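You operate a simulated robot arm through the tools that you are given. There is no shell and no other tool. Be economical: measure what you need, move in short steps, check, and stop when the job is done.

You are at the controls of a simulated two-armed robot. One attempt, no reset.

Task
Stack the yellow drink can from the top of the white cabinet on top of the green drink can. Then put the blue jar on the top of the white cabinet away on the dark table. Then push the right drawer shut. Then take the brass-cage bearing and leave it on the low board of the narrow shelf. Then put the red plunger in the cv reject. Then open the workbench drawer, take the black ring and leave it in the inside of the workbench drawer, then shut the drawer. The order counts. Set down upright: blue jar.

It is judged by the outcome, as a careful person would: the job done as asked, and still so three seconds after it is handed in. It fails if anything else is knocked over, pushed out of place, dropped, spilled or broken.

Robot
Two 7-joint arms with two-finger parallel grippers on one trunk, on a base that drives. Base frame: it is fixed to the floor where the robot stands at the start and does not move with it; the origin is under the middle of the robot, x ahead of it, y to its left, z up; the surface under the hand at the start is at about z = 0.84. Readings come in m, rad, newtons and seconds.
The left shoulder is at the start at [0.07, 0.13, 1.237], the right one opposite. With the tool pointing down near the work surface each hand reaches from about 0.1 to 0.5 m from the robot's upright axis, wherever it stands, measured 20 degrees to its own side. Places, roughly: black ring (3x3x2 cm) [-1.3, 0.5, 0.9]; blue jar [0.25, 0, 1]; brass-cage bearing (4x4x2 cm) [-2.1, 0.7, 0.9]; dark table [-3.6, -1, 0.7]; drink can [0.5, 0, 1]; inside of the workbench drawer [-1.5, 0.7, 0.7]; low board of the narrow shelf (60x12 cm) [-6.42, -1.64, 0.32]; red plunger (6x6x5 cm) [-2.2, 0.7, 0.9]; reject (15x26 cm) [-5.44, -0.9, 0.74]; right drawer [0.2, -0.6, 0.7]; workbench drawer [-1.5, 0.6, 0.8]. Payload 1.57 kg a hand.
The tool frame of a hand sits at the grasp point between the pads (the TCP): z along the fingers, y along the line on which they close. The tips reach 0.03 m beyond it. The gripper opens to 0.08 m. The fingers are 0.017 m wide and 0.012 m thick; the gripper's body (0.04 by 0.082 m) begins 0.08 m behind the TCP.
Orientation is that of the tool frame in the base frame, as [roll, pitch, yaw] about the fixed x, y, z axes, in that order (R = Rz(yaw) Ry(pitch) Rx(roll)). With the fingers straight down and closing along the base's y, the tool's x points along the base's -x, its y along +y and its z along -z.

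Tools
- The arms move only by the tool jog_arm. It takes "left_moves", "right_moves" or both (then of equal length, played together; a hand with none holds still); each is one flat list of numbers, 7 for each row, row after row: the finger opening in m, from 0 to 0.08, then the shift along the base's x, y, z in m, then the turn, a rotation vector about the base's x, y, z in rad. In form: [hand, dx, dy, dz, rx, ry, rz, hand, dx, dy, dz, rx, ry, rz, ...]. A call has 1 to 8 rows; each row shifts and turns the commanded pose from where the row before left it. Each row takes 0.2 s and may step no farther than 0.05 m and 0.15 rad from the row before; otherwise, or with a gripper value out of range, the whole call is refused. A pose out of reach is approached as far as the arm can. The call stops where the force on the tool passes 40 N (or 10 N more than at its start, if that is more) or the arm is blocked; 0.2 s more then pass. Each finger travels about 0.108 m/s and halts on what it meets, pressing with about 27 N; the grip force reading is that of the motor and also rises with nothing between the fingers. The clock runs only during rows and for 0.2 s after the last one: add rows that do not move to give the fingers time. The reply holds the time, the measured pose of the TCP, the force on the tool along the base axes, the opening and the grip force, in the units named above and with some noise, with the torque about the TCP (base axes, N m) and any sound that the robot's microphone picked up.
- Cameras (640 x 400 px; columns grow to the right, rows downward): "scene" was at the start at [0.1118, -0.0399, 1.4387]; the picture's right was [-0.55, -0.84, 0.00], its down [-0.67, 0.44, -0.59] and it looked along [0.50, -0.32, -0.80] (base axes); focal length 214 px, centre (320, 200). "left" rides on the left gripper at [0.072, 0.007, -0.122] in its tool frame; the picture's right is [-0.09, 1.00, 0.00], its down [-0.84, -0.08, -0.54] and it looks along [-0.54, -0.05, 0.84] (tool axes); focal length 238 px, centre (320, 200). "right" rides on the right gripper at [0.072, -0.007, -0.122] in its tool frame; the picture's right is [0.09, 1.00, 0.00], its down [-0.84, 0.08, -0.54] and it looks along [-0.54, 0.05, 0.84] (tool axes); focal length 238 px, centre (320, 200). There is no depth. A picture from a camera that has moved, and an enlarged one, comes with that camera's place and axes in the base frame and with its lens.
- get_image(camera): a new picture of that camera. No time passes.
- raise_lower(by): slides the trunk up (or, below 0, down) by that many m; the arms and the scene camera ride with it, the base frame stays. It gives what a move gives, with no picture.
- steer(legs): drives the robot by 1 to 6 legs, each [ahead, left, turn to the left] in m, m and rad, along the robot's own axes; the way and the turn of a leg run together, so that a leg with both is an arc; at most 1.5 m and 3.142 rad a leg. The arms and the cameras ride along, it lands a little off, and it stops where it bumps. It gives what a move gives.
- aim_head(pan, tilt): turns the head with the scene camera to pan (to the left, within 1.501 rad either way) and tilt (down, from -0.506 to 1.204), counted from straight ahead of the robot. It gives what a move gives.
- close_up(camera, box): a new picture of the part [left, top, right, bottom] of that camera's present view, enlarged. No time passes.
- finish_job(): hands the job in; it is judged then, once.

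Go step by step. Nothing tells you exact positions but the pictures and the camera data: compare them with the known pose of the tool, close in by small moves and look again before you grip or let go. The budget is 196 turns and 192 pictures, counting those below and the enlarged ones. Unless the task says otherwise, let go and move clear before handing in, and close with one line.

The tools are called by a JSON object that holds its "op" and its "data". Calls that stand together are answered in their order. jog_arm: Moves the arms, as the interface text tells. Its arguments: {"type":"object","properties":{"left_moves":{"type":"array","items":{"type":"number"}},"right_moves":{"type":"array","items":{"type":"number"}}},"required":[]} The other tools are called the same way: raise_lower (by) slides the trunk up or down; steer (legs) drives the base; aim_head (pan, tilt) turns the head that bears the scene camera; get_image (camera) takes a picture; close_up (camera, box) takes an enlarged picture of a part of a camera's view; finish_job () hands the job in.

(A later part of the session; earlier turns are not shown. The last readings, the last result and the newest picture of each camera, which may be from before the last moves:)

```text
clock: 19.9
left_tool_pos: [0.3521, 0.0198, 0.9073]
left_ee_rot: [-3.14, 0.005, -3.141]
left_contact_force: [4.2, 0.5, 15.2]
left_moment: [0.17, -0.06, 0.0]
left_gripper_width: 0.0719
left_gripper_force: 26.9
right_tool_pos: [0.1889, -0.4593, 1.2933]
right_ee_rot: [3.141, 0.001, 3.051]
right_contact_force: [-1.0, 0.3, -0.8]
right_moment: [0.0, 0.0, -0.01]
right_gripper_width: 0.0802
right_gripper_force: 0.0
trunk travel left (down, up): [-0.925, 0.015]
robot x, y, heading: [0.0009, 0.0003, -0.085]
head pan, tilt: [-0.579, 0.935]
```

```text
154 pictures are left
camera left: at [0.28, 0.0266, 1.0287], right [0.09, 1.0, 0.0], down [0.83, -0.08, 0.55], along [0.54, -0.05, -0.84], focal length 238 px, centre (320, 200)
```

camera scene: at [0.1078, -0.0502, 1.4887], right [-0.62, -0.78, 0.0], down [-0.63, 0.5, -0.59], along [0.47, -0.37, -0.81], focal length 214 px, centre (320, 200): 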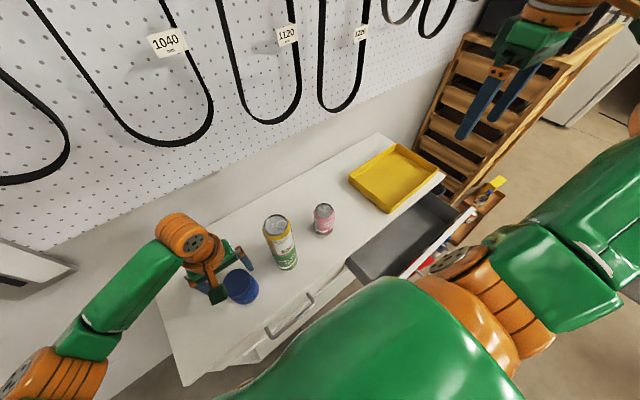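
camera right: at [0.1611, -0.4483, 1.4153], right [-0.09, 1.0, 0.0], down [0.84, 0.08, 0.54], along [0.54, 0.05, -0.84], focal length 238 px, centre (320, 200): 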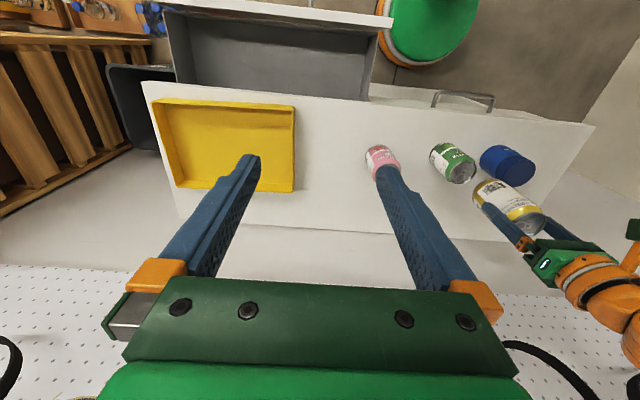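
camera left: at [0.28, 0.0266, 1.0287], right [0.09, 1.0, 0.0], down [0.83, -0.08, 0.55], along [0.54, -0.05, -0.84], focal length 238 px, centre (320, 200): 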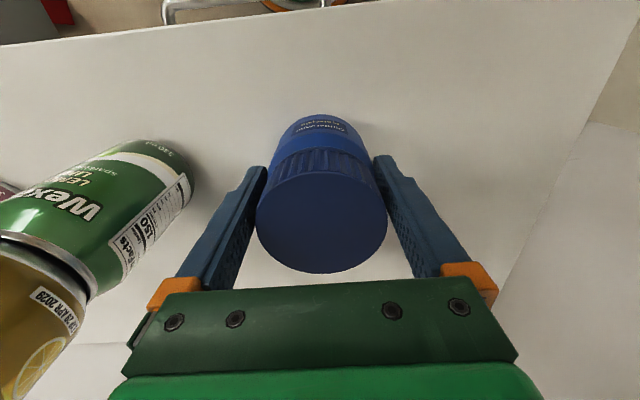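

Held at 0.072. I lift the jar clear straight up.

{"op": "jog_arm", "data": {"left_moves": [0.04, 0, 0, 0.03, 0, 0, 0, 0.04, 0, 0, 0.045, 0, 0, 0, 0.04, 0, 0, 0.045, 0, 0, 0, 0.04, 0, 0, 0.045, 0, 0, 0, 0.04, -0.02, 0.02, 0.04, 0, 0, 0]}}

{"op": "get_image", "data": {"camera": "left"}}

{"op": "aim_head", "data": {"pan": -1.5, "tilt": 0.5}}

{"op": "get_image", "data": {"camera": "scene"}}

{"op": "aim_head", "data": {"pan": 1.5, "tilt": 0.5}}

{"op": "get_image", "data": {"camera": "scene"}}

```text
clock: 21.1
left_tool_pos: [0.3312, 0.0394, 1.1092]
left_ee_rot: [-3.139, 0.003, -3.14]
left_contact_force: [0.0, 0.0, -3.6]
left_moment: [0.0, 0.04, -0.04]
left_gripper_width: 0.0722
left_gripper_force: 27.0
right_tool_pos: [0.1906, -0.4582, 1.2939]
right_ee_rot: [-3.139, 0.001, 3.053]
right_contact_force: [0.3, 0.0, 0.5]
right_moment: [0.0, -0.02, -0.02]
right_gripper_width: 0.08
right_gripper_force: 0.1
trunk travel left (down, up): [-0.925, 0.015]
robot x, y, heading: [-0.0018, -0.0008, -0.087]
head pan, tilt: [-0.579, 0.935]
```

```text
153 pictures are left
camera left: at [0.2597, 0.0474, 1.2316], right [0.09, 1.0, 0.0], down [0.84, -0.08, 0.54], along [0.54, -0.05, -0.84], focal length 238 px, centre (320, 200)
```

left: 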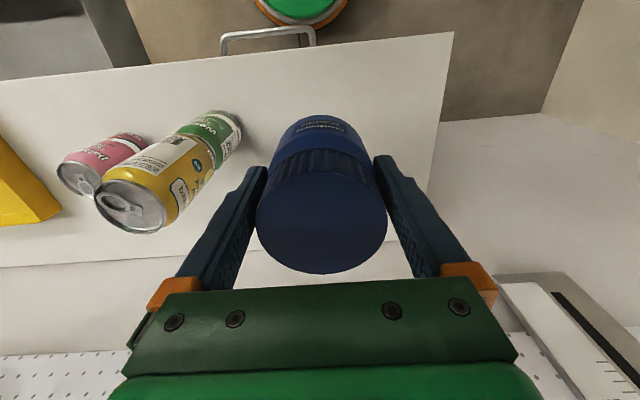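

```text
clock: 22.3
left_tool_pos: [0.3341, 0.0398, 1.1089]
left_ee_rot: [-3.138, 0.003, -3.141]
left_contact_force: [0.6, -0.3, -3.7]
left_moment: [-0.01, 0.04, 0.01]
left_gripper_width: 0.0722
left_gripper_force: 27.4
right_tool_pos: [0.1925, -0.4597, 1.2924]
right_ee_rot: [-3.141, 0.0, 3.051]
right_contact_force: [0.3, 0.2, 0.6]
right_moment: [0.01, 0.0, -0.01]
right_gripper_width: 0.08
right_gripper_force: 0.0
trunk travel left (down, up): [-0.925, 0.015]
robot x, y, heading: [-0.0012, -0.0025, -0.085]
head pan, tilt: [-1.499, 0.499]
```

```text
152 pictures are left
camera scene: at [0.0495, -0.095, 1.525], right [-1.0, 0.02, 0.0], down [0.01, 0.48, -0.88], along [-0.02, -0.88, -0.48], focal length 214 px, centre (320, 200)
```

scene: 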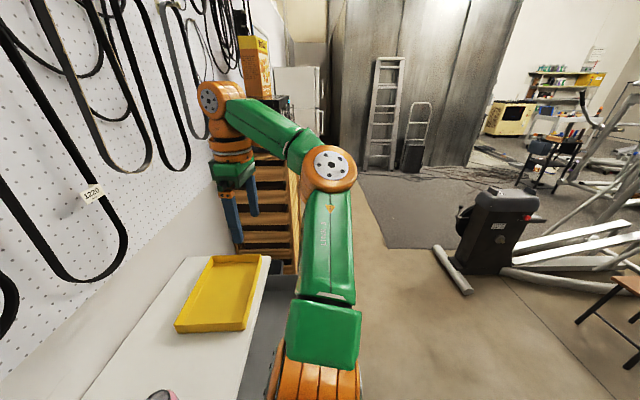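

```text
clock: 24.9
left_tool_pos: [0.3327, 0.0387, 1.1082]
left_ee_rot: [-3.141, 0.001, 3.141]
left_contact_force: [0.7, -0.1, -3.6]
left_moment: [-0.01, 0.05, 0.0]
left_gripper_width: 0.0723
left_gripper_force: 27.1
right_tool_pos: [0.1919, -0.4584, 1.2936]
right_ee_rot: [-3.141, 0.001, 3.052]
right_contact_force: [0.0, 0.0, -0.2]
right_moment: [-0.04, 0.0, 0.0]
right_gripper_width: 0.0799
right_gripper_force: 0.2
trunk travel left (down, up): [-0.925, 0.015]
robot x, y, heading: [-0.0007, -0.0014, -0.088]
head pan, tilt: [1.499, 0.499]
```

```text
151 pictures are left
camera scene: at [0.0655, 0.0858, 1.5251], right [0.99, -0.16, 0.0], down [-0.08, -0.47, -0.88], along [0.14, 0.87, -0.48], focal length 214 px, centre (320, 200)
```

scene: 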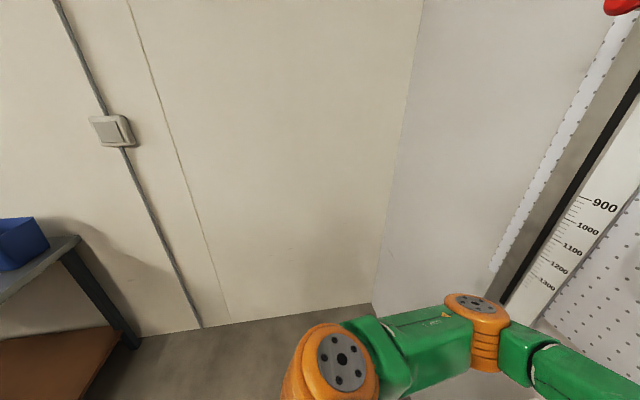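

The jar is held. I back away from the cabinet, turn around toward the rest of the room, and look.

{"op": "steer", "data": {"legs": [[-0.6, 0, 0], [0, 0, 3.1]]}}

{"op": "aim_head", "data": {"pan": 0, "tilt": 0.35}}

{"op": "get_image", "data": {"camera": "scene"}}

{"op": "get_image", "data": {"camera": "right"}}

```text
clock: 35.5
left_tool_pos: [-0.9187, 0.0354, 1.1092]
left_ee_rot: [-3.141, 0.002, -0.058]
left_contact_force: [-0.3, 0.0, -3.7]
left_moment: [0.02, -0.03, 0.03]
left_gripper_width: 0.0719
left_gripper_force: 27.5
right_tool_pos: [-0.749, 0.5242, 1.2941]
right_ee_rot: [-3.141, 0.001, -0.147]
right_contact_force: [-0.2, 0.1, -1.1]
right_moment: [0.01, 0.0, -0.01]
right_gripper_width: 0.0799
right_gripper_force: 0.0
trunk travel left (down, up): [-0.925, 0.015]
robot x, y, heading: [-0.5877, 0.0563, 2.994]
head pan, tilt: [1.499, 0.499]
```

```text
clock: 37.1
left_tool_pos: [-0.9195, 0.0345, 1.1098]
left_ee_rot: [-3.14, 0.002, -0.058]
left_contact_force: [0.5, 0.2, -3.8]
left_moment: [-0.01, -0.03, 0.01]
left_gripper_width: 0.0719
left_gripper_force: 27.2
right_tool_pos: [-0.7493, 0.5244, 1.2943]
right_ee_rot: [3.141, 0.001, -0.146]
right_contact_force: [0.1, 0.4, -0.1]
right_moment: [0.0, 0.03, -0.03]
right_gripper_width: 0.0801
right_gripper_force: 0.1
trunk travel left (down, up): [-0.925, 0.015]
robot x, y, heading: [-0.5836, 0.0513, 3.001]
head pan, tilt: [0.0, 0.351]
```

```text
150 pictures are left
camera scene: at [-0.727, 0.0755, 1.5387], right [0.15, 0.99, 0.0], down [0.34, -0.05, -0.94], along [-0.93, 0.14, -0.34], focal length 214 px, centre (320, 200)
```

scene: 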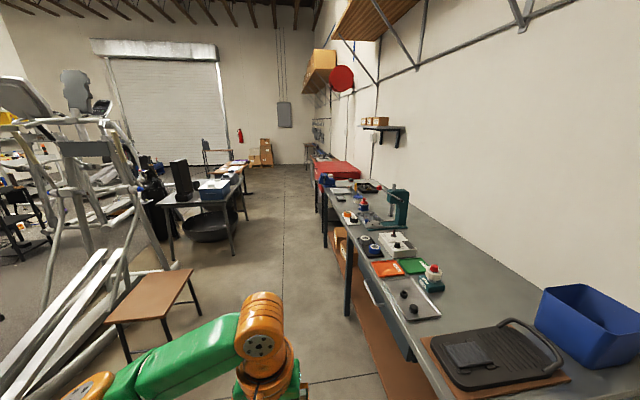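

```text
149 pictures are left
camera right: at [-0.6761, 0.5199, 1.4156], right [-0.06, -1.0, 0.0], down [-0.84, 0.05, 0.54], along [-0.54, 0.03, -0.84], focal length 238 px, centre (320, 200)
```

right: 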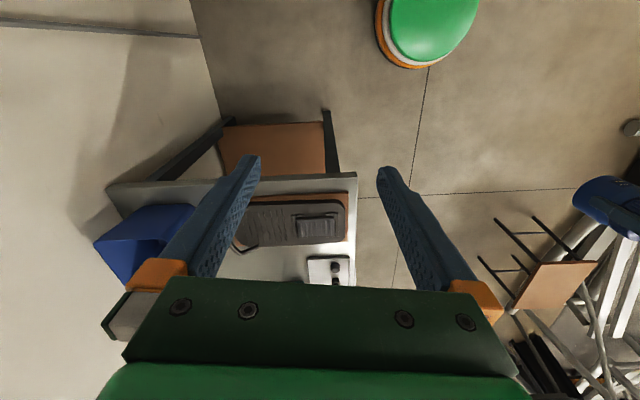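

I see the dark table ahead-left with a black screen and tray on it, the workbench at right. I zoom on the table to find a free spot.

{"op": "close_up", "data": {"camera": "scene", "box": [130, 120, 290, 260]}}

{"op": "close_up", "data": {"camera": "scene", "box": [310, 160, 470, 320]}}

{"op": "jog_arm", "data": {"right_moves": [0.08, 0.0, -0.04, 0, 0, 0, 0, 0.08, 0.0, -0.04, 0, 0, 0, 0, 0.08, 0, -0.04, 0, 0, 0, 0]}}

```text
2.86 times, centred on (210, 190) of scene
camera zoom: at [-0.727, 0.0755, 1.5387], right [0.15, 0.99, 0.0], down [0.34, -0.05, -0.94], along [-0.93, 0.14, -0.34], focal length 613 px, centre (634, 229)
```

zoom: 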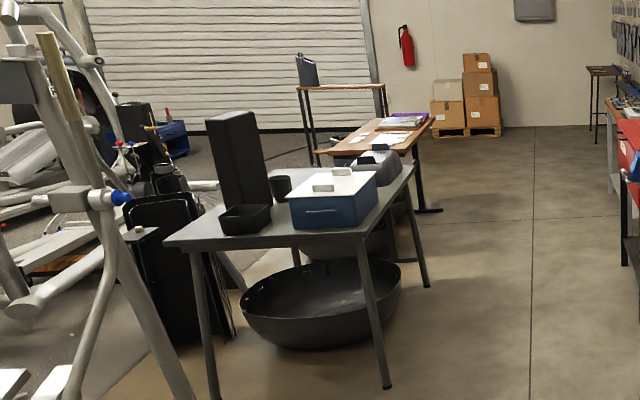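

```text
2.50 times, centred on (390, 240) of scene
camera zoom: at [-0.727, 0.0755, 1.5387], right [0.15, 0.99, 0.0], down [0.34, -0.05, -0.94], along [-0.93, 0.14, -0.34], focal length 536 px, centre (145, 100)
```

zoom: 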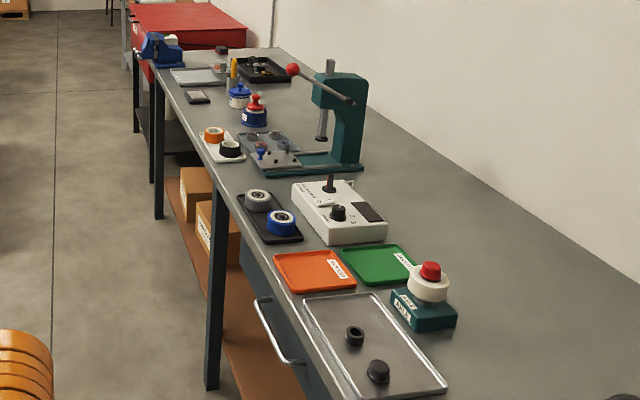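

```text
clock: 37.9
left_tool_pos: [-0.9189, 0.0344, 1.1091]
left_ee_rot: [-3.139, 0.002, -0.057]
left_contact_force: [0.3, -0.3, -2.6]
left_moment: [0.03, -0.03, -0.01]
left_gripper_width: 0.0721
left_gripper_force: 26.4
right_tool_pos: [-0.7493, 0.4005, 1.294]
right_ee_rot: [-3.14, 0.001, -0.149]
right_contact_force: [0.3, 0.1, 0.1]
right_moment: [0.02, 0.01, -0.02]
right_gripper_width: 0.0801
right_gripper_force: 0.1
trunk travel left (down, up): [-0.925, 0.015]
robot x, y, heading: [-0.5856, 0.0517, 2.993]
head pan, tilt: [0.0, 0.351]
```

The table spans about x -3.1 to -4.2, y -0.65 to -1.35. I drive along the aisle to beside its near end and look again.

{"op": "steer", "data": {"legs": [[0, 0, 0.147], [1.2, 0.12, 0], [1.1, 0, 0]]}}

{"op": "aim_head", "data": {"pan": 0.7, "tilt": 0.6}}

{"op": "get_image", "data": {"camera": "scene"}}

```text
clock: 49.9
left_tool_pos: [-3.2312, -0.1526, 1.1102]
left_ee_rot: [-3.14, 0.001, 0.095]
left_contact_force: [0.5, 0.3, -4.1]
left_moment: [0.0, 0.0, -0.01]
left_gripper_width: 0.0718
left_gripper_force: 26.9
right_tool_pos: [-3.1196, 0.2363, 1.2926]
right_ee_rot: [3.141, 0.0, 0.005]
right_contact_force: [0.5, 0.2, 0.2]
right_moment: [0.0, 0.02, 0.03]
right_gripper_width: 0.0799
right_gripper_force: 0.1
trunk travel left (down, up): [-0.925, 0.015]
robot x, y, heading: [-2.9049, -0.0806, -3.135]
head pan, tilt: [0.0, 0.351]
```

```text
clock: 51.0
left_tool_pos: [-3.2329, -0.1527, 1.1089]
left_ee_rot: [-3.141, 0.001, 0.093]
left_contact_force: [0.8, 0.6, -3.9]
left_moment: [0.04, -0.03, 0.0]
left_gripper_width: 0.0719
left_gripper_force: 27.2
right_tool_pos: [-3.1206, 0.2354, 1.292]
right_ee_rot: [-3.141, 0.0, 0.007]
right_contact_force: [-0.4, -0.1, 0.0]
right_moment: [-0.03, -0.02, 0.02]
right_gripper_width: 0.08
right_gripper_force: 0.1
trunk travel left (down, up): [-0.925, 0.015]
robot x, y, heading: [-2.9073, -0.0861, -3.139]
head pan, tilt: [0.7, 0.6]
```

```text
146 pictures are left
camera scene: at [-3.0234, -0.1403, 1.516], right [-0.65, 0.76, 0.0], down [0.43, 0.37, -0.82], along [-0.63, -0.53, -0.57], focal length 214 px, centre (320, 200)
```

scene: 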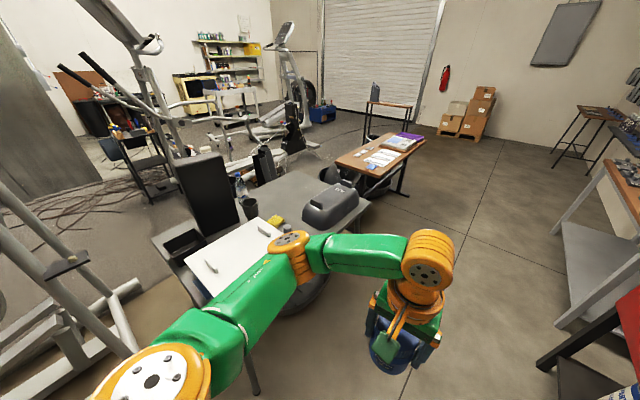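

The arm hides part of the table. I drive on to beside its middle and face it.

{"op": "steer", "data": {"legs": [[0.7, -0.02, 0], [0, 0, 1.57]]}}

{"op": "aim_head", "data": {"pan": 0, "tilt": 0.75}}

{"op": "get_image", "data": {"camera": "scene"}}

{"op": "get_image", "data": {"camera": "right"}}

```text
clock: 58.6
left_tool_pos: [-3.5397, -0.3962, 1.1097]
left_ee_rot: [-3.14, 0.001, 1.654]
left_contact_force: [-0.7, -0.4, -3.7]
left_moment: [0.05, -0.01, 0.03]
left_gripper_width: 0.0715
left_gripper_force: 27.3
right_tool_pos: [-3.9275, -0.2791, 1.2921]
right_ee_rot: [3.141, 0.001, 1.567]
right_contact_force: [-0.5, 0.3, 0.2]
right_moment: [-0.02, 0.0, 0.01]
right_gripper_width: 0.0801
right_gripper_force: 0.1
trunk travel left (down, up): [-0.925, 0.015]
robot x, y, heading: [-3.6051, -0.0651, -1.572]
head pan, tilt: [0.7, 0.6]
```

```text
clock: 59.7
left_tool_pos: [-3.5376, -0.3956, 1.1088]
left_ee_rot: [-3.14, 0.001, 1.655]
left_contact_force: [0.0, -0.1, -4.3]
left_moment: [0.02, 0.02, -0.02]
left_gripper_width: 0.0718
left_gripper_force: 26.7
right_tool_pos: [-3.9269, -0.2799, 1.2924]
right_ee_rot: [-3.14, 0.0, 1.566]
right_contact_force: [-0.5, 0.1, 0.1]
right_moment: [0.02, -0.01, -0.02]
right_gripper_width: 0.08
right_gripper_force: 0.0
trunk travel left (down, up): [-0.925, 0.015]
robot x, y, heading: [-3.6037, -0.0664, -1.57]
head pan, tilt: [0.0, 0.75]
```

```text
145 pictures are left
camera scene: at [-3.6053, -0.2007, 1.5031], right [-1.0, 0.0, 0.0], down [0.0, 0.68, -0.73], along [0.0, -0.73, -0.68], focal length 214 px, centre (320, 200)
```

scene: 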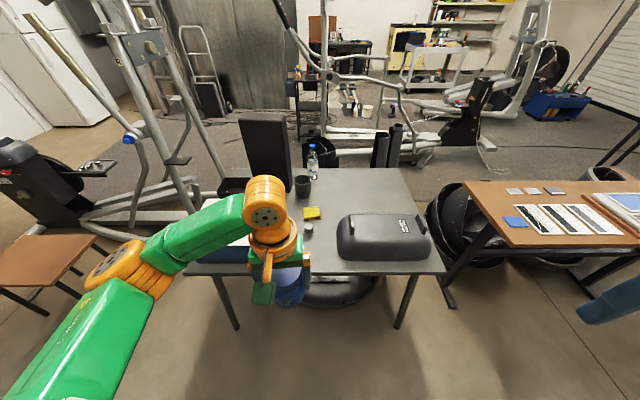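

```text
144 pictures are left
camera right: at [-3.9316, -0.2075, 1.4151], right [1.0, 0.09, 0.0], down [0.07, -0.84, 0.54], along [0.05, -0.54, -0.84], focal length 238 px, centre (320, 200)
```

right: 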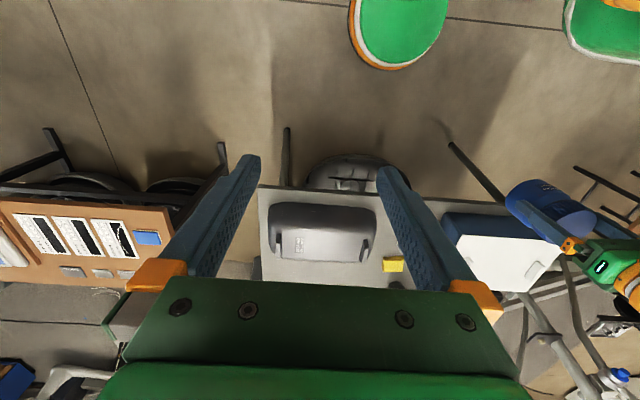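

There's a free gap between the grey case and the blue box, about x -3.70 to -3.45. I drive in 0.25 m and aim to set the jar near (-3.575, -0.72).

{"op": "steer", "data": {"legs": [[0.24, 0, 0]]}}

{"op": "raise_lower", "data": {"by": -0.1}}

{"op": "jog_arm", "data": {"left_moves": [0.04, -0.018, -0.035, 0, 0, 0, 0, 0.04, -0.018, -0.035, 0, 0, 0, 0]}}

{"op": "get_image", "data": {"camera": "scene"}}

{"op": "get_image", "data": {"camera": "left"}}

{"op": "get_image", "data": {"camera": "right"}}

```text
clock: 61.5
left_tool_pos: [-3.5415, -0.6317, 1.1115]
left_ee_rot: [-3.141, 0.004, 1.65]
left_contact_force: [-0.5, 1.2, -3.0]
left_moment: [-0.01, 0.07, -0.01]
left_gripper_width: 0.0713
left_gripper_force: 26.9
right_tool_pos: [-3.9289, -0.5127, 1.2939]
right_ee_rot: [-3.141, 0.004, 1.564]
right_contact_force: [-0.6, 0.2, 0.6]
right_moment: [-0.05, -0.02, 0.03]
right_gripper_width: 0.08
right_gripper_force: 0.0
trunk travel left (down, up): [-0.925, 0.015]
robot x, y, heading: [-3.6095, -0.3103, -1.58]
head pan, tilt: [0.0, 0.75]
```

```text
clock: 62.8
left_tool_pos: [-3.5414, -0.635, 1.0097]
left_ee_rot: [3.141, 0.001, 1.653]
left_contact_force: [-0.6, 0.5, -3.7]
left_moment: [0.02, -0.01, -0.02]
left_gripper_width: 0.0716
left_gripper_force: 27.3
right_tool_pos: [-3.9299, -0.5175, 1.1924]
right_ee_rot: [-3.141, -0.001, 1.564]
right_contact_force: [-0.1, -0.9, 1.2]
right_moment: [-0.01, 0.0, -0.04]
right_gripper_width: 0.0797
right_gripper_force: 0.2
trunk travel left (down, up): [-0.825, 0.115]
robot x, y, heading: [-3.608, -0.306, -1.584]
head pan, tilt: [0.0, 0.75]
```

```text
clock: 63.4
left_tool_pos: [-3.5781, -0.7052, 1.0081]
left_ee_rot: [3.139, 0.0, 1.649]
left_contact_force: [-0.3, 0.8, -3.4]
left_moment: [0.04, 0.02, 0.01]
left_gripper_width: 0.0714
left_gripper_force: 26.5
right_tool_pos: [-3.9319, -0.5197, 1.1925]
right_ee_rot: [3.139, -0.003, 1.563]
right_contact_force: [-0.1, -0.2, -0.4]
right_moment: [-0.01, -0.04, -0.02]
right_gripper_width: 0.0799
right_gripper_force: 0.0
trunk travel left (down, up): [-0.825, 0.115]
robot x, y, heading: [-3.6074, -0.3086, -1.575]
head pan, tilt: [0.0, 0.75]
```

```text
143 pictures are left
camera scene: at [-3.6097, -0.4418, 1.4029], right [-1.0, 0.01, 0.0], down [0.01, 0.68, -0.73], along [0.0, -0.73, -0.68], focal length 214 px, centre (320, 200)
```

scene: 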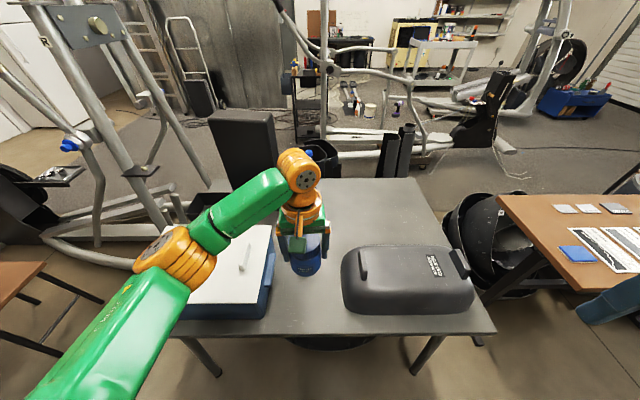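

```text
142 pictures are left
camera left: at [-3.5777, -0.6331, 1.1293], right [1.0, -0.01, 0.0], down [-0.01, -0.84, 0.54], along [-0.01, -0.54, -0.84], focal length 238 px, centre (320, 200)
```

left: 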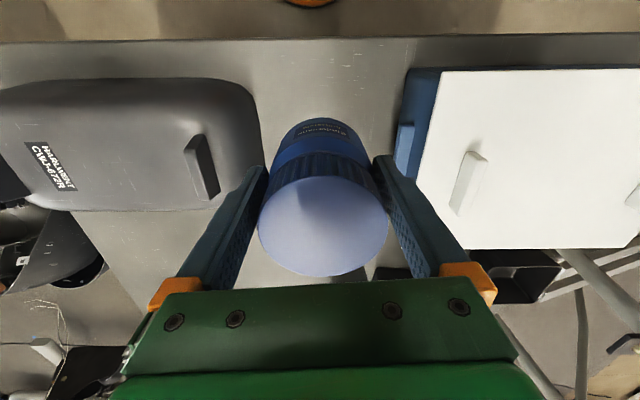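

```text
141 pictures are left
camera right: at [-3.9358, -0.4479, 1.3142], right [1.0, 0.08, 0.0], down [0.07, -0.84, 0.54], along [0.05, -0.54, -0.84], focal length 238 px, centre (320, 200)
```

right: 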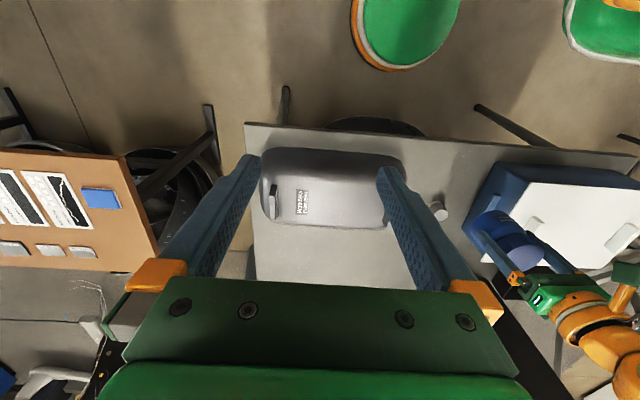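

The gap spans about -3.68 to -3.465, so x≈-3.573 is centred. My worry is the left elbow over the blue box, so I lower with the arm in steps and watch it.

{"op": "jog_arm", "data": {"left_moves": [0.04, 0.005, 0, -0.04, 0, 0, -0.07, 0.04, 0, 0, -0.04, 0, 0, 0, 0.04, 0, 0, -0.04, 0, 0, 0]}}

{"op": "get_image", "data": {"camera": "scene"}}

{"op": "get_image", "data": {"camera": "right"}}

```text
clock: 64.2
left_tool_pos: [-3.5732, -0.7044, 0.8896]
left_ee_rot: [3.141, 0.002, 1.582]
left_contact_force: [0.0, -0.1, -2.7]
left_moment: [0.05, 0.04, 0.03]
left_gripper_width: 0.0715
left_gripper_force: 26.6
right_tool_pos: [-3.9301, -0.5178, 1.1926]
right_ee_rot: [3.141, 0.0, 1.563]
right_contact_force: [-1.1, 0.3, -0.1]
right_moment: [0.03, 0.03, 0.01]
right_gripper_width: 0.0803
right_gripper_force: 0.0
trunk travel left (down, up): [-0.825, 0.115]
robot x, y, heading: [-3.6056, -0.3106, -1.578]
head pan, tilt: [0.0, 0.75]
```

```text
140 pictures are left
camera scene: at [-3.6076, -0.4401, 1.4031], right [-1.0, 0.01, 0.0], down [0.01, 0.68, -0.73], along [-0.01, -0.73, -0.68], focal length 214 px, centre (320, 200)
```

scene: 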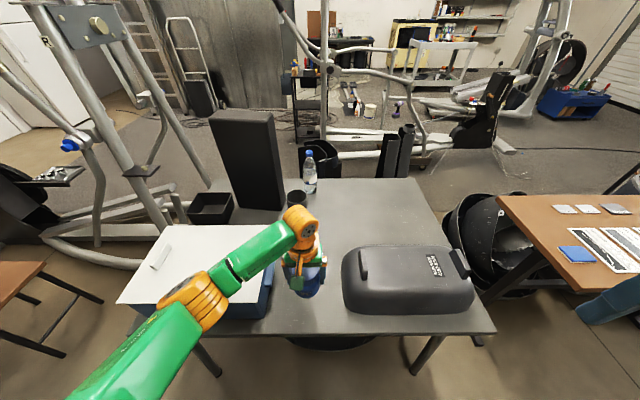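

```text
139 pictures are left
camera right: at [-3.9338, -0.4463, 1.315], right [1.0, 0.08, 0.0], down [0.07, -0.84, 0.54], along [0.05, -0.54, -0.84], focal length 238 px, centre (320, 200)
```

right: 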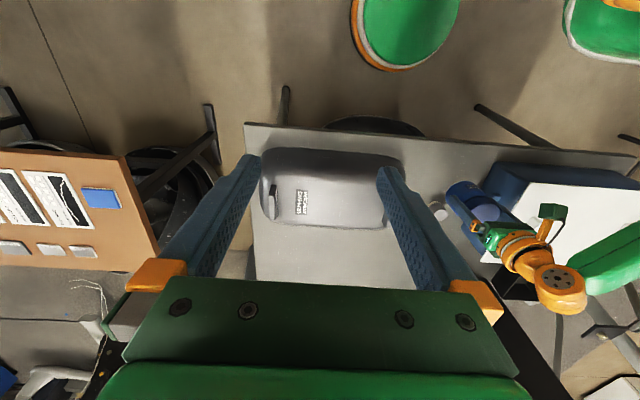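

Elbow still seems well above the lid. I continue down in steps.

{"op": "jog_arm", "data": {"left_moves": [0.04, 0, 0, -0.03, 0, 0, 0, 0.04, 0, 0, -0.03, 0, 0, 0]}}

{"op": "get_image", "data": {"camera": "scene"}}

{"op": "get_image", "data": {"camera": "left"}}

{"op": "close_up", "data": {"camera": "right", "box": [400, 120, 640, 320]}}

```text
clock: 64.8
left_tool_pos: [-3.5729, -0.7044, 0.8278]
left_ee_rot: [3.141, 0.001, 1.583]
left_contact_force: [0.3, 0.8, -4.8]
left_moment: [0.01, 0.0, -0.03]
left_gripper_width: 0.0714
left_gripper_force: 27.2
right_tool_pos: [-3.93, -0.5185, 1.1925]
right_ee_rot: [-3.141, -0.003, 1.564]
right_contact_force: [-0.4, -0.6, 0.4]
right_moment: [-0.01, -0.02, 0.01]
right_gripper_width: 0.0801
right_gripper_force: 0.0
trunk travel left (down, up): [-0.825, 0.115]
robot x, y, heading: [-3.6062, -0.306, -1.576]
head pan, tilt: [0.0, 0.75]
```

```text
138 pictures are left
camera scene: at [-3.6076, -0.4403, 1.403], right [-1.0, 0.01, 0.0], down [0.01, 0.68, -0.73], along [-0.01, -0.73, -0.68], focal length 214 px, centre (320, 200)
```

scene: 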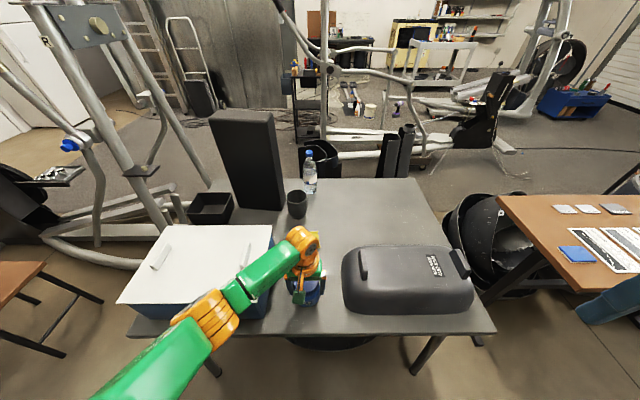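

```text
137 pictures are left
camera left: at [-3.5665, -0.6319, 0.9504], right [1.0, -0.08, 0.0], down [-0.07, -0.84, 0.54], along [-0.04, -0.54, -0.84], focal length 238 px, centre (320, 200)
```

left: 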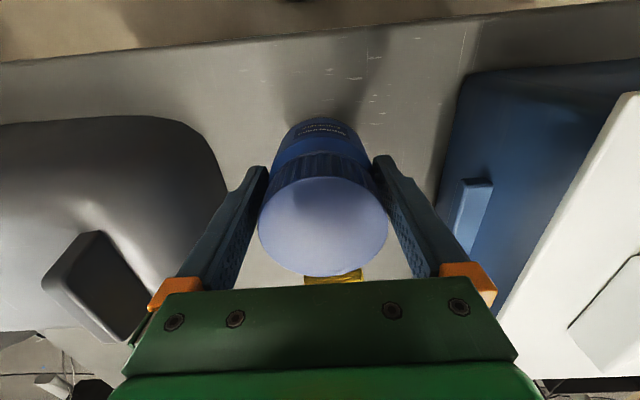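

```text
2.00 times, centred on (520, 220) of right
camera zoom: at [-3.9339, -0.4465, 1.3149], right [1.0, 0.08, 0.0], down [0.07, -0.84, 0.54], along [0.05, -0.54, -0.84], focal length 477 px, centre (-80, 160)
```

zoom: 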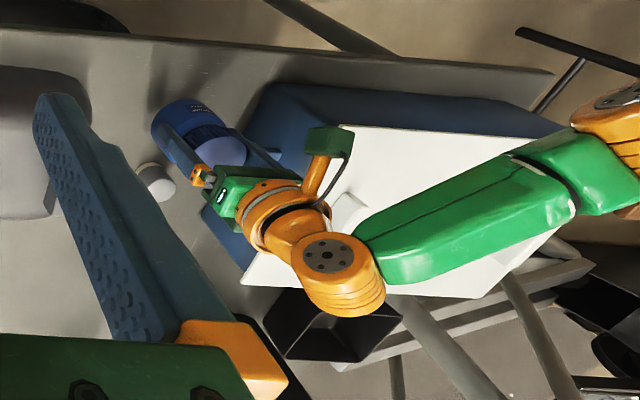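

Elbow is at about z 1.0 and off the table edge, so it's safe. I go down to near contact, then by small steps.

{"op": "jog_arm", "data": {"left_moves": [0.04, 0, 0, -0.03, 0, 0, 0, 0.04, 0, 0, -0.012, 0, 0, 0, 0.04, 0, 0, -0.005, 0, 0, 0]}}

{"op": "get_image", "data": {"camera": "left"}}

{"op": "close_up", "data": {"camera": "right", "box": [400, 130, 560, 230]}}

```text
clock: 65.6
left_tool_pos: [-3.5731, -0.7026, 0.7861]
left_ee_rot: [-3.14, 0.008, 1.581]
left_contact_force: [1.0, -3.7, 27.0]
left_moment: [-0.36, -0.04, 0.16]
left_gripper_width: 0.0717
left_gripper_force: 27.7
right_tool_pos: [-3.9295, -0.5132, 1.1938]
right_ee_rot: [-3.141, 0.003, 1.565]
right_contact_force: [1.1, 0.2, -0.6]
right_moment: [0.0, 0.03, -0.02]
right_gripper_width: 0.0799
right_gripper_force: 0.0
trunk travel left (down, up): [-0.825, 0.115]
robot x, y, heading: [-3.6083, -0.3095, -1.584]
head pan, tilt: [0.0, 0.75]
```

```text
135 pictures are left
camera left: at [-3.5669, -0.6296, 0.9069], right [1.0, -0.08, 0.0], down [-0.07, -0.83, 0.55], along [-0.05, -0.55, -0.83], focal length 238 px, centre (320, 200)
```

left: 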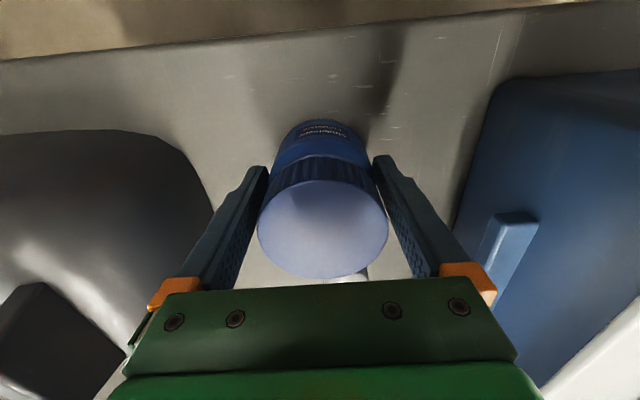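

```text
4.00 times, centred on (480, 180) of right
camera zoom: at [-3.9341, -0.4409, 1.3161], right [1.0, 0.08, 0.0], down [0.07, -0.84, 0.55], along [0.05, -0.54, -0.84], focal length 953 px, centre (-320, 280)
```

zoom: 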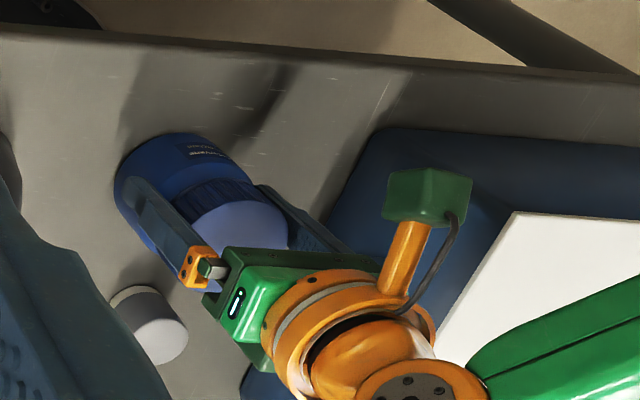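

Contact. I ease off and open.

{"op": "jog_arm", "data": {"left_moves": [0.04, 0, 0, 0.0015, 0, 0, 0, 0.074, 0, 0, 0, 0, 0, 0, 0.08, 0, 0, 0, 0, 0, 0, 0.08, 0, 0, 0, 0, 0, 0]}}

{"op": "get_image", "data": {"camera": "left"}}

```text
clock: 66.6
left_tool_pos: [-3.5729, -0.7045, 0.7839]
left_ee_rot: [-3.141, 0.002, 1.58]
left_contact_force: [-0.2, 0.2, -0.6]
left_moment: [0.01, 0.0, 0.01]
left_gripper_width: 0.0803
left_gripper_force: 0.1
right_tool_pos: [-3.929, -0.5174, 1.193]
right_ee_rot: [3.141, -0.001, 1.565]
right_contact_force: [-0.3, 0.0, 0.1]
right_moment: [-0.01, 0.06, -0.01]
right_gripper_width: 0.0799
right_gripper_force: 0.1
trunk travel left (down, up): [-0.825, 0.115]
robot x, y, heading: [-3.6065, -0.3053, -1.577]
head pan, tilt: [0.0, 0.75]
```

```text
133 pictures are left
camera left: at [-3.5656, -0.6313, 0.9057], right [1.0, -0.08, 0.0], down [-0.07, -0.84, 0.54], along [-0.04, -0.54, -0.84], focal length 238 px, centre (320, 200)
```

left: 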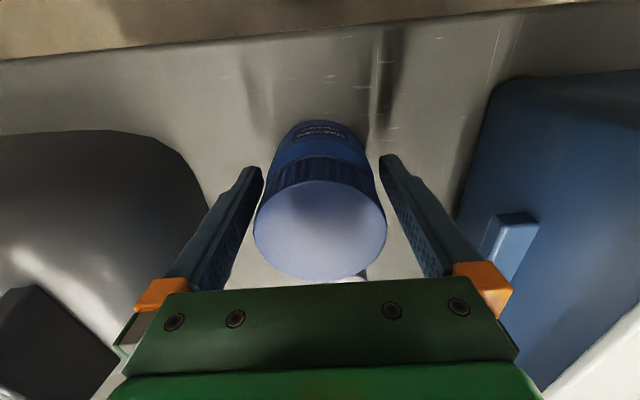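

The jar stands. I raise the hand straight up and retreat.

{"op": "jog_arm", "data": {"left_moves": [0.08, 0, 0, 0.03, 0, 0, 0, 0.08, 0, 0, 0.04, 0, 0, 0, 0.08, 0, 0, 0.045, 0, 0, 0, 0.08, 0, 0, 0.045, 0, 0, 0, 0.08, 0, 0, 0.045, 0, 0, 0, 0.08, 0, 0.04, 0.03, 0, 0, 0, 0.08, 0, 0.04, 0, 0, 0, 0, 0.08, 0, 0.04, 0, 0, 0, 0]}}

{"op": "get_image", "data": {"camera": "scene"}}

```text
clock: 68.4
left_tool_pos: [-3.5731, -0.583, 1.0204]
left_ee_rot: [3.14, 0.001, 1.581]
left_contact_force: [0.1, 0.3, 0.1]
left_moment: [-0.01, -0.02, -0.01]
left_gripper_width: 0.0799
left_gripper_force: 0.1
right_tool_pos: [-3.9294, -0.5169, 1.1923]
right_ee_rot: [-3.141, 0.001, 1.564]
right_contact_force: [0.3, -0.6, -0.5]
right_moment: [-0.03, -0.02, 0.01]
right_gripper_width: 0.0799
right_gripper_force: 0.0
trunk travel left (down, up): [-0.825, 0.115]
robot x, y, heading: [-3.6084, -0.3085, -1.58]
head pan, tilt: [0.0, 0.75]
```

```text
132 pictures are left
camera scene: at [-3.6077, -0.4383, 1.4032], right [-1.0, 0.01, 0.0], down [0.01, 0.68, -0.73], along [-0.01, -0.73, -0.68], focal length 214 px, centre (320, 200)
```

scene: 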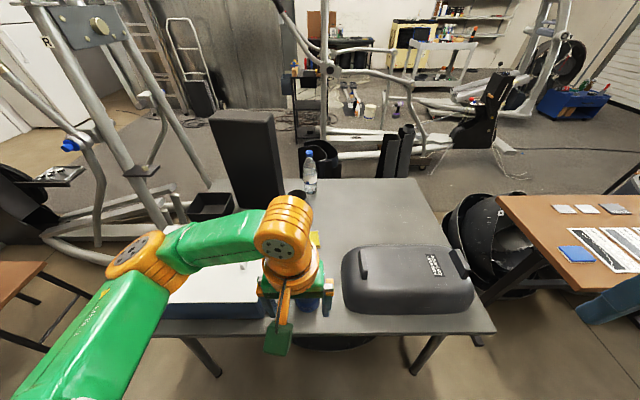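

The jar stays put. I back off, turn around and drive back along the aisle to the cabinet.

{"op": "steer", "data": {"legs": [[-0.25, 0, 0], [0, 0, 1.578], [1.4, 0, 0], [1.2, 0, 0]]}}

{"op": "aim_head", "data": {"pan": -0.2, "tilt": 0.5}}

{"op": "get_image", "data": {"camera": "scene"}}

```text
clock: 86.2
left_tool_pos: [-0.7437, -0.1424, 1.0203]
left_ee_rot: [3.14, 0.003, 3.103]
left_contact_force: [-0.2, 0.0, -0.1]
left_moment: [0.0, 0.0, -0.02]
left_gripper_width: 0.0799
left_gripper_force: 0.0
right_tool_pos: [-0.8279, -0.4936, 1.1931]
right_ee_rot: [-3.141, 0.0, 3.083]
right_contact_force: [0.5, -0.7, -0.7]
right_moment: [-0.04, -0.01, 0.08]
right_gripper_width: 0.0799
right_gripper_force: 0.1
trunk travel left (down, up): [-0.825, 0.115]
robot x, y, heading: [-1.0217, -0.157, -0.061]
head pan, tilt: [0.0, 0.75]
```

```text
clock: 87.0
left_tool_pos: [-0.7436, -0.1428, 1.0207]
left_ee_rot: [3.14, 0.003, 3.103]
left_contact_force: [0.0, -0.1, -0.6]
left_moment: [0.02, -0.05, 0.01]
left_gripper_width: 0.0798
left_gripper_force: 0.2
right_tool_pos: [-0.8281, -0.4936, 1.192]
right_ee_rot: [3.141, 0.0, 3.082]
right_contact_force: [-0.5, 0.4, 0.4]
right_moment: [-0.01, -0.03, 0.04]
right_gripper_width: 0.0797
right_gripper_force: 0.1
trunk travel left (down, up): [-0.825, 0.115]
robot x, y, heading: [-1.0245, -0.1651, -0.053]
head pan, tilt: [-0.201, 0.499]
```

```text
131 pictures are left
camera scene: at [-0.8834, -0.1876, 1.425], right [-0.26, -0.97, 0.0], down [-0.46, 0.12, -0.88], along [0.85, -0.22, -0.48], focal length 214 px, centre (320, 200)
```

scene: 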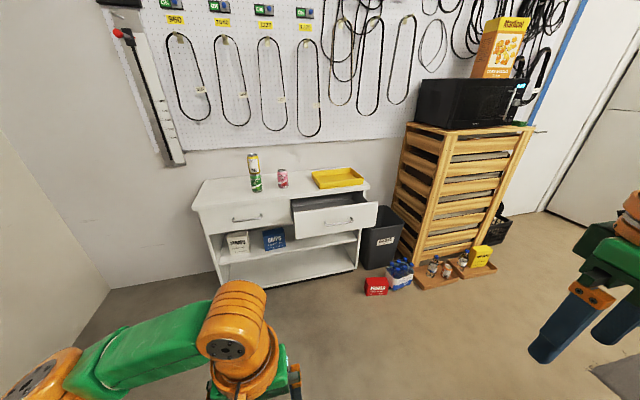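

The drawer front is at about x 0.05, y -0.54, z 0.7–0.8. I drive to stand before it at about (-0.24, -0.42).

{"op": "steer", "data": {"legs": [[0, 0, 0.055], [0.4, -0.26, 0], [0.36, 0, 0]]}}

{"op": "aim_head", "data": {"pan": -0.3, "tilt": 0.9}}

{"op": "get_image", "data": {"camera": "scene"}}

{"op": "get_image", "data": {"camera": "right"}}

```text
clock: 92.2
left_tool_pos: [0.0187, -0.389, 1.0214]
left_ee_rot: [-3.141, 0.004, -3.119]
left_contact_force: [-0.6, 0.8, -0.7]
left_moment: [0.01, 0.0, -0.01]
left_gripper_width: 0.0801
left_gripper_force: 0.0
right_tool_pos: [-0.0451, -0.7453, 1.192]
right_ee_rot: [3.141, 0.002, -3.138]
right_contact_force: [0.0, -1.0, -0.2]
right_moment: [0.0, -0.04, -0.01]
right_gripper_width: 0.0801
right_gripper_force: 0.1
trunk travel left (down, up): [-0.825, 0.115]
robot x, y, heading: [-0.2562, -0.4252, 0.01]
head pan, tilt: [-0.201, 0.499]
```

```text
clock: 93.1
left_tool_pos: [0.0185, -0.3881, 1.0202]
left_ee_rot: [3.142, 0.0, -3.119]
left_contact_force: [0.1, -0.2, 0.8]
left_moment: [-0.02, 0.01, -0.04]
left_gripper_width: 0.08
left_gripper_force: 0.0
right_tool_pos: [-0.0422, -0.7444, 1.1942]
right_ee_rot: [3.141, -0.001, -3.137]
right_contact_force: [-0.8, -0.7, 0.3]
right_moment: [0.02, 0.01, 0.03]
right_gripper_width: 0.0802
right_gripper_force: 0.1
trunk travel left (down, up): [-0.825, 0.115]
robot x, y, heading: [-0.2555, -0.4265, 0.003]
head pan, tilt: [-0.3, 0.901]
```

```text
130 pictures are left
camera scene: at [-0.1347, -0.4471, 1.3913], right [-0.29, -0.96, 0.0], down [-0.75, 0.23, -0.62], along [0.59, -0.18, -0.78], focal length 214 px, centre (320, 200)
```

scene: 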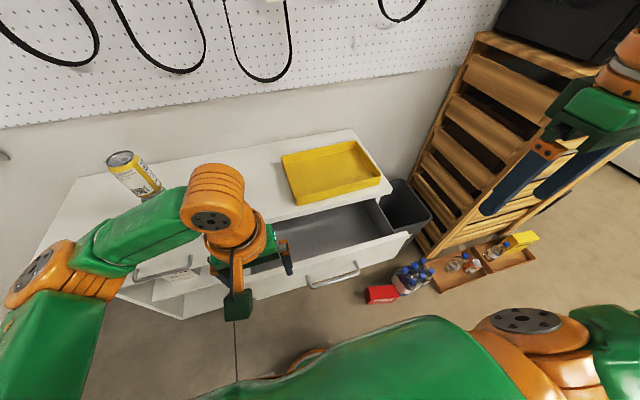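

```text
129 pictures are left
camera right: at [-0.1135, -0.7526, 1.315], right [-0.1, 1.0, 0.0], down [0.84, 0.08, 0.54], along [0.54, 0.05, -0.84], focal length 238 px, centre (320, 200)
```

right: 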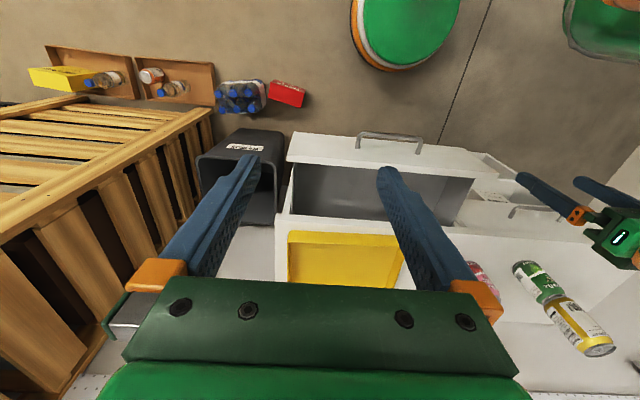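

The panel spans y -0.80 to -0.39 at x≈0.05, handle at its middle. I'll push with the closed left hand on the panel beside the handle, at y≈-0.465.

{"op": "jog_arm", "data": {"left_moves": [0.04, -0.03, -0.03, 0, 0, 0, 0, 0, -0.03, -0.03, 0, 0, 0, 0, 0, 0, -0.017, -0.04, 0, 0, 0, 0, 0, 0, -0.045, 0, 0, 0, 0, 0, 0, -0.045, 0, 0, 0, 0, 0, 0, -0.045, 0, 0, 0, 0, 0, 0, -0.04, 0, 0, 0, 0, 0, 0, -0.02, 0, 0, 0]}}

{"op": "get_image", "data": {"camera": "left"}}

{"op": "get_image", "data": {"camera": "right"}}

```text
clock: 94.9
left_tool_pos: [-0.0409, -0.4676, 0.7856]
left_ee_rot: [-3.141, 0.002, -3.119]
left_contact_force: [0.2, -0.2, 0.4]
left_moment: [0.0, -0.03, 0.02]
left_gripper_width: 0.0002
left_gripper_force: 20.8
right_tool_pos: [-0.0441, -0.7443, 1.192]
right_ee_rot: [-3.141, 0.0, -3.139]
right_contact_force: [0.3, -1.4, -0.9]
right_moment: [0.0, 0.01, 0.0]
right_gripper_width: 0.0801
right_gripper_force: 0.1
trunk travel left (down, up): [-0.825, 0.115]
robot x, y, heading: [-0.2566, -0.4264, 0.003]
head pan, tilt: [-0.3, 0.901]
```

```text
128 pictures are left
camera left: at [-0.1126, -0.4611, 0.9063], right [0.07, 1.0, 0.0], down [0.84, -0.06, 0.54], along [0.54, -0.04, -0.84], focal length 238 px, centre (320, 200)
```

left: 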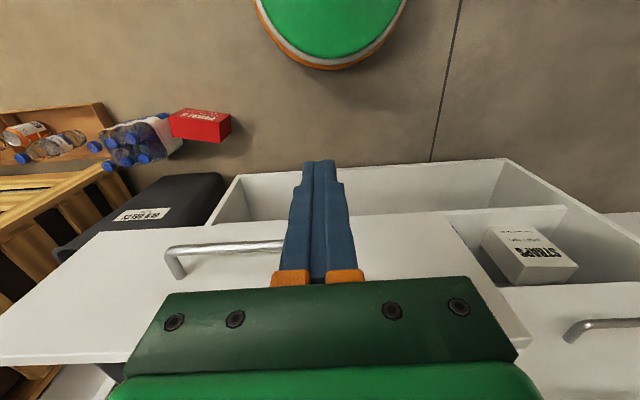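

```text
127 pictures are left
camera right: at [-0.1141, -0.7527, 1.3151], right [-0.1, 1.0, 0.0], down [0.84, 0.08, 0.54], along [0.54, 0.05, -0.84], focal length 238 px, centre (320, 200)
```

right: 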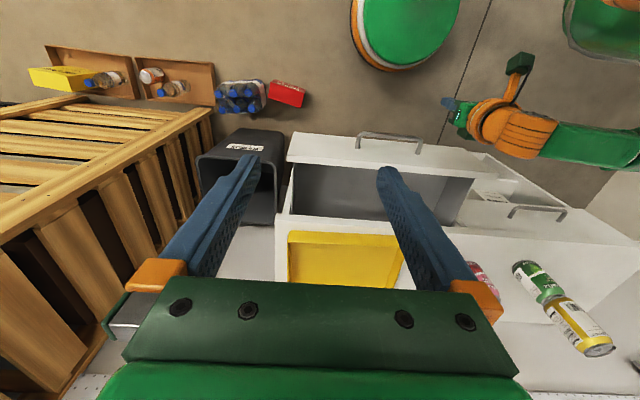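

Finger is beside the handle and in front of the panel. I push forward.

{"op": "jog_arm", "data": {"left_moves": [0, 0.02, 0, 0, 0, 0, 0, 0, 0.02, 0, 0, 0, 0, 0, 0, 0.02, 0, 0, 0, 0, 0, 0, 0.02, 0, 0, 0, 0, 0, 0, 0.02, 0, 0, 0, 0, 0, 0, 0.02, 0, 0, 0, 0, 0]}}

{"op": "get_image", "data": {"camera": "right"}}

```text
clock: 96.3
left_tool_pos: [0.0788, -0.465, 0.7853]
left_ee_rot: [3.141, 0.002, -3.119]
left_contact_force: [0.4, -0.5, -1.1]
left_moment: [-0.01, -0.02, 0.01]
left_gripper_width: 0.0
left_gripper_force: 21.3
right_tool_pos: [-0.0418, -0.747, 1.1922]
right_ee_rot: [3.141, 0.001, -3.137]
right_contact_force: [-0.2, 0.5, -0.9]
right_moment: [-0.02, -0.04, 0.01]
right_gripper_width: 0.08
right_gripper_force: 0.1
trunk travel left (down, up): [-0.825, 0.115]
robot x, y, heading: [-0.2568, -0.4265, 0.005]
head pan, tilt: [-0.3, 0.901]
```

```text
126 pictures are left
camera right: at [-0.1134, -0.753, 1.3149], right [-0.1, 1.0, 0.0], down [0.84, 0.08, 0.54], along [0.54, 0.05, -0.84], focal length 238 px, centre (320, 200)
```

right: 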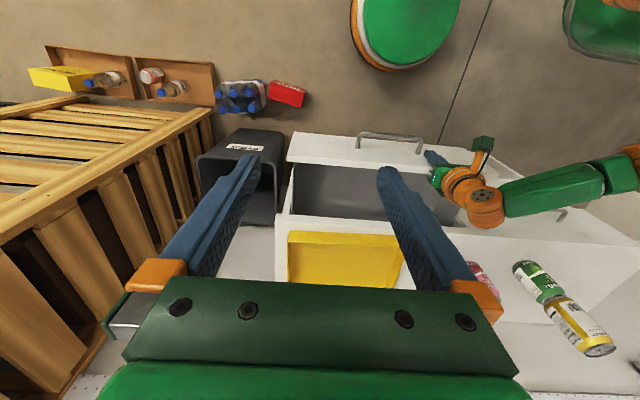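

No contact yet; checking from the left camera.

{"op": "get_image", "data": {"camera": "left"}}

{"op": "get_image", "data": {"camera": "scene"}}

```text
125 pictures are left
camera left: at [0.0078, -0.4593, 0.9062], right [0.07, 1.0, 0.0], down [0.84, -0.06, 0.54], along [0.54, -0.04, -0.84], focal length 238 px, centre (320, 200)
```

left: 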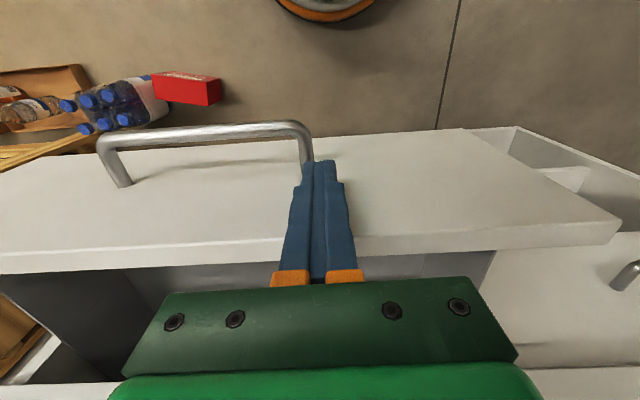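

```text
124 pictures are left
camera scene: at [-0.1348, -0.4475, 1.3912], right [-0.29, -0.96, 0.0], down [-0.75, 0.23, -0.62], along [0.59, -0.18, -0.78], focal length 214 px, centre (320, 200)
```

scene: 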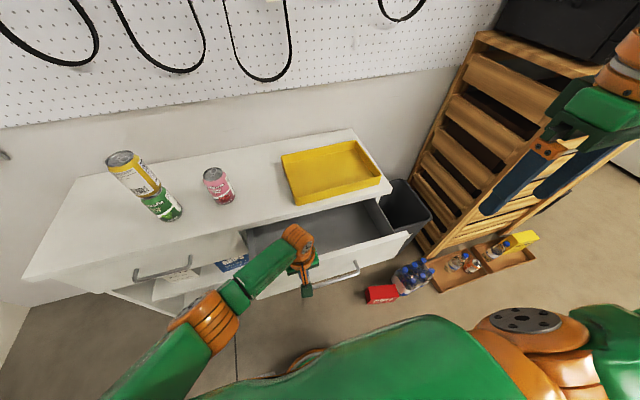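

Panel front is about 2 cm further on, and the handle post is right beside the finger; I shift 2 cm left and push.

{"op": "jog_arm", "data": {"left_moves": [0, -0.01, 0.012, 0, 0, 0, 0, 0, 0, 0.013, 0, 0, 0, 0, 0, 0.02, 0, 0, 0, 0, 0, 0, 0.02, 0, 0, 0, 0, 0, 0, 0.02, 0, 0, 0, 0, 0]}}

{"op": "get_image", "data": {"camera": "left"}}

```text
clock: 97.5
left_tool_pos: [0.1303, -0.4404, 0.787]
left_ee_rot: [-3.139, 0.003, -3.12]
left_contact_force: [-0.6, -0.1, -0.1]
left_moment: [0.0, 0.02, 0.0]
left_gripper_width: 0.0
left_gripper_force: 21.2
right_tool_pos: [-0.0429, -0.7473, 1.1923]
right_ee_rot: [3.14, -0.002, -3.137]
right_contact_force: [-0.3, -0.1, 1.4]
right_moment: [0.01, -0.01, -0.02]
right_gripper_width: 0.0798
right_gripper_force: 0.1
trunk travel left (down, up): [-0.825, 0.115]
robot x, y, heading: [-0.2564, -0.4272, 0.003]
head pan, tilt: [-0.3, 0.901]
```

```text
123 pictures are left
camera left: at [0.058, -0.435, 0.9075], right [0.07, 1.0, 0.0], down [0.84, -0.06, 0.54], along [0.54, -0.04, -0.84], focal length 238 px, centre (320, 200)
```

left: 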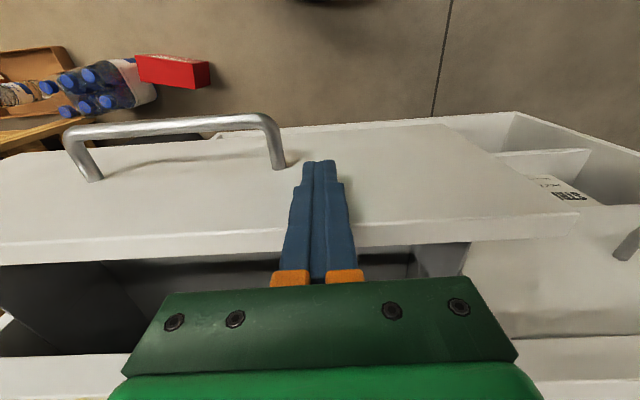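

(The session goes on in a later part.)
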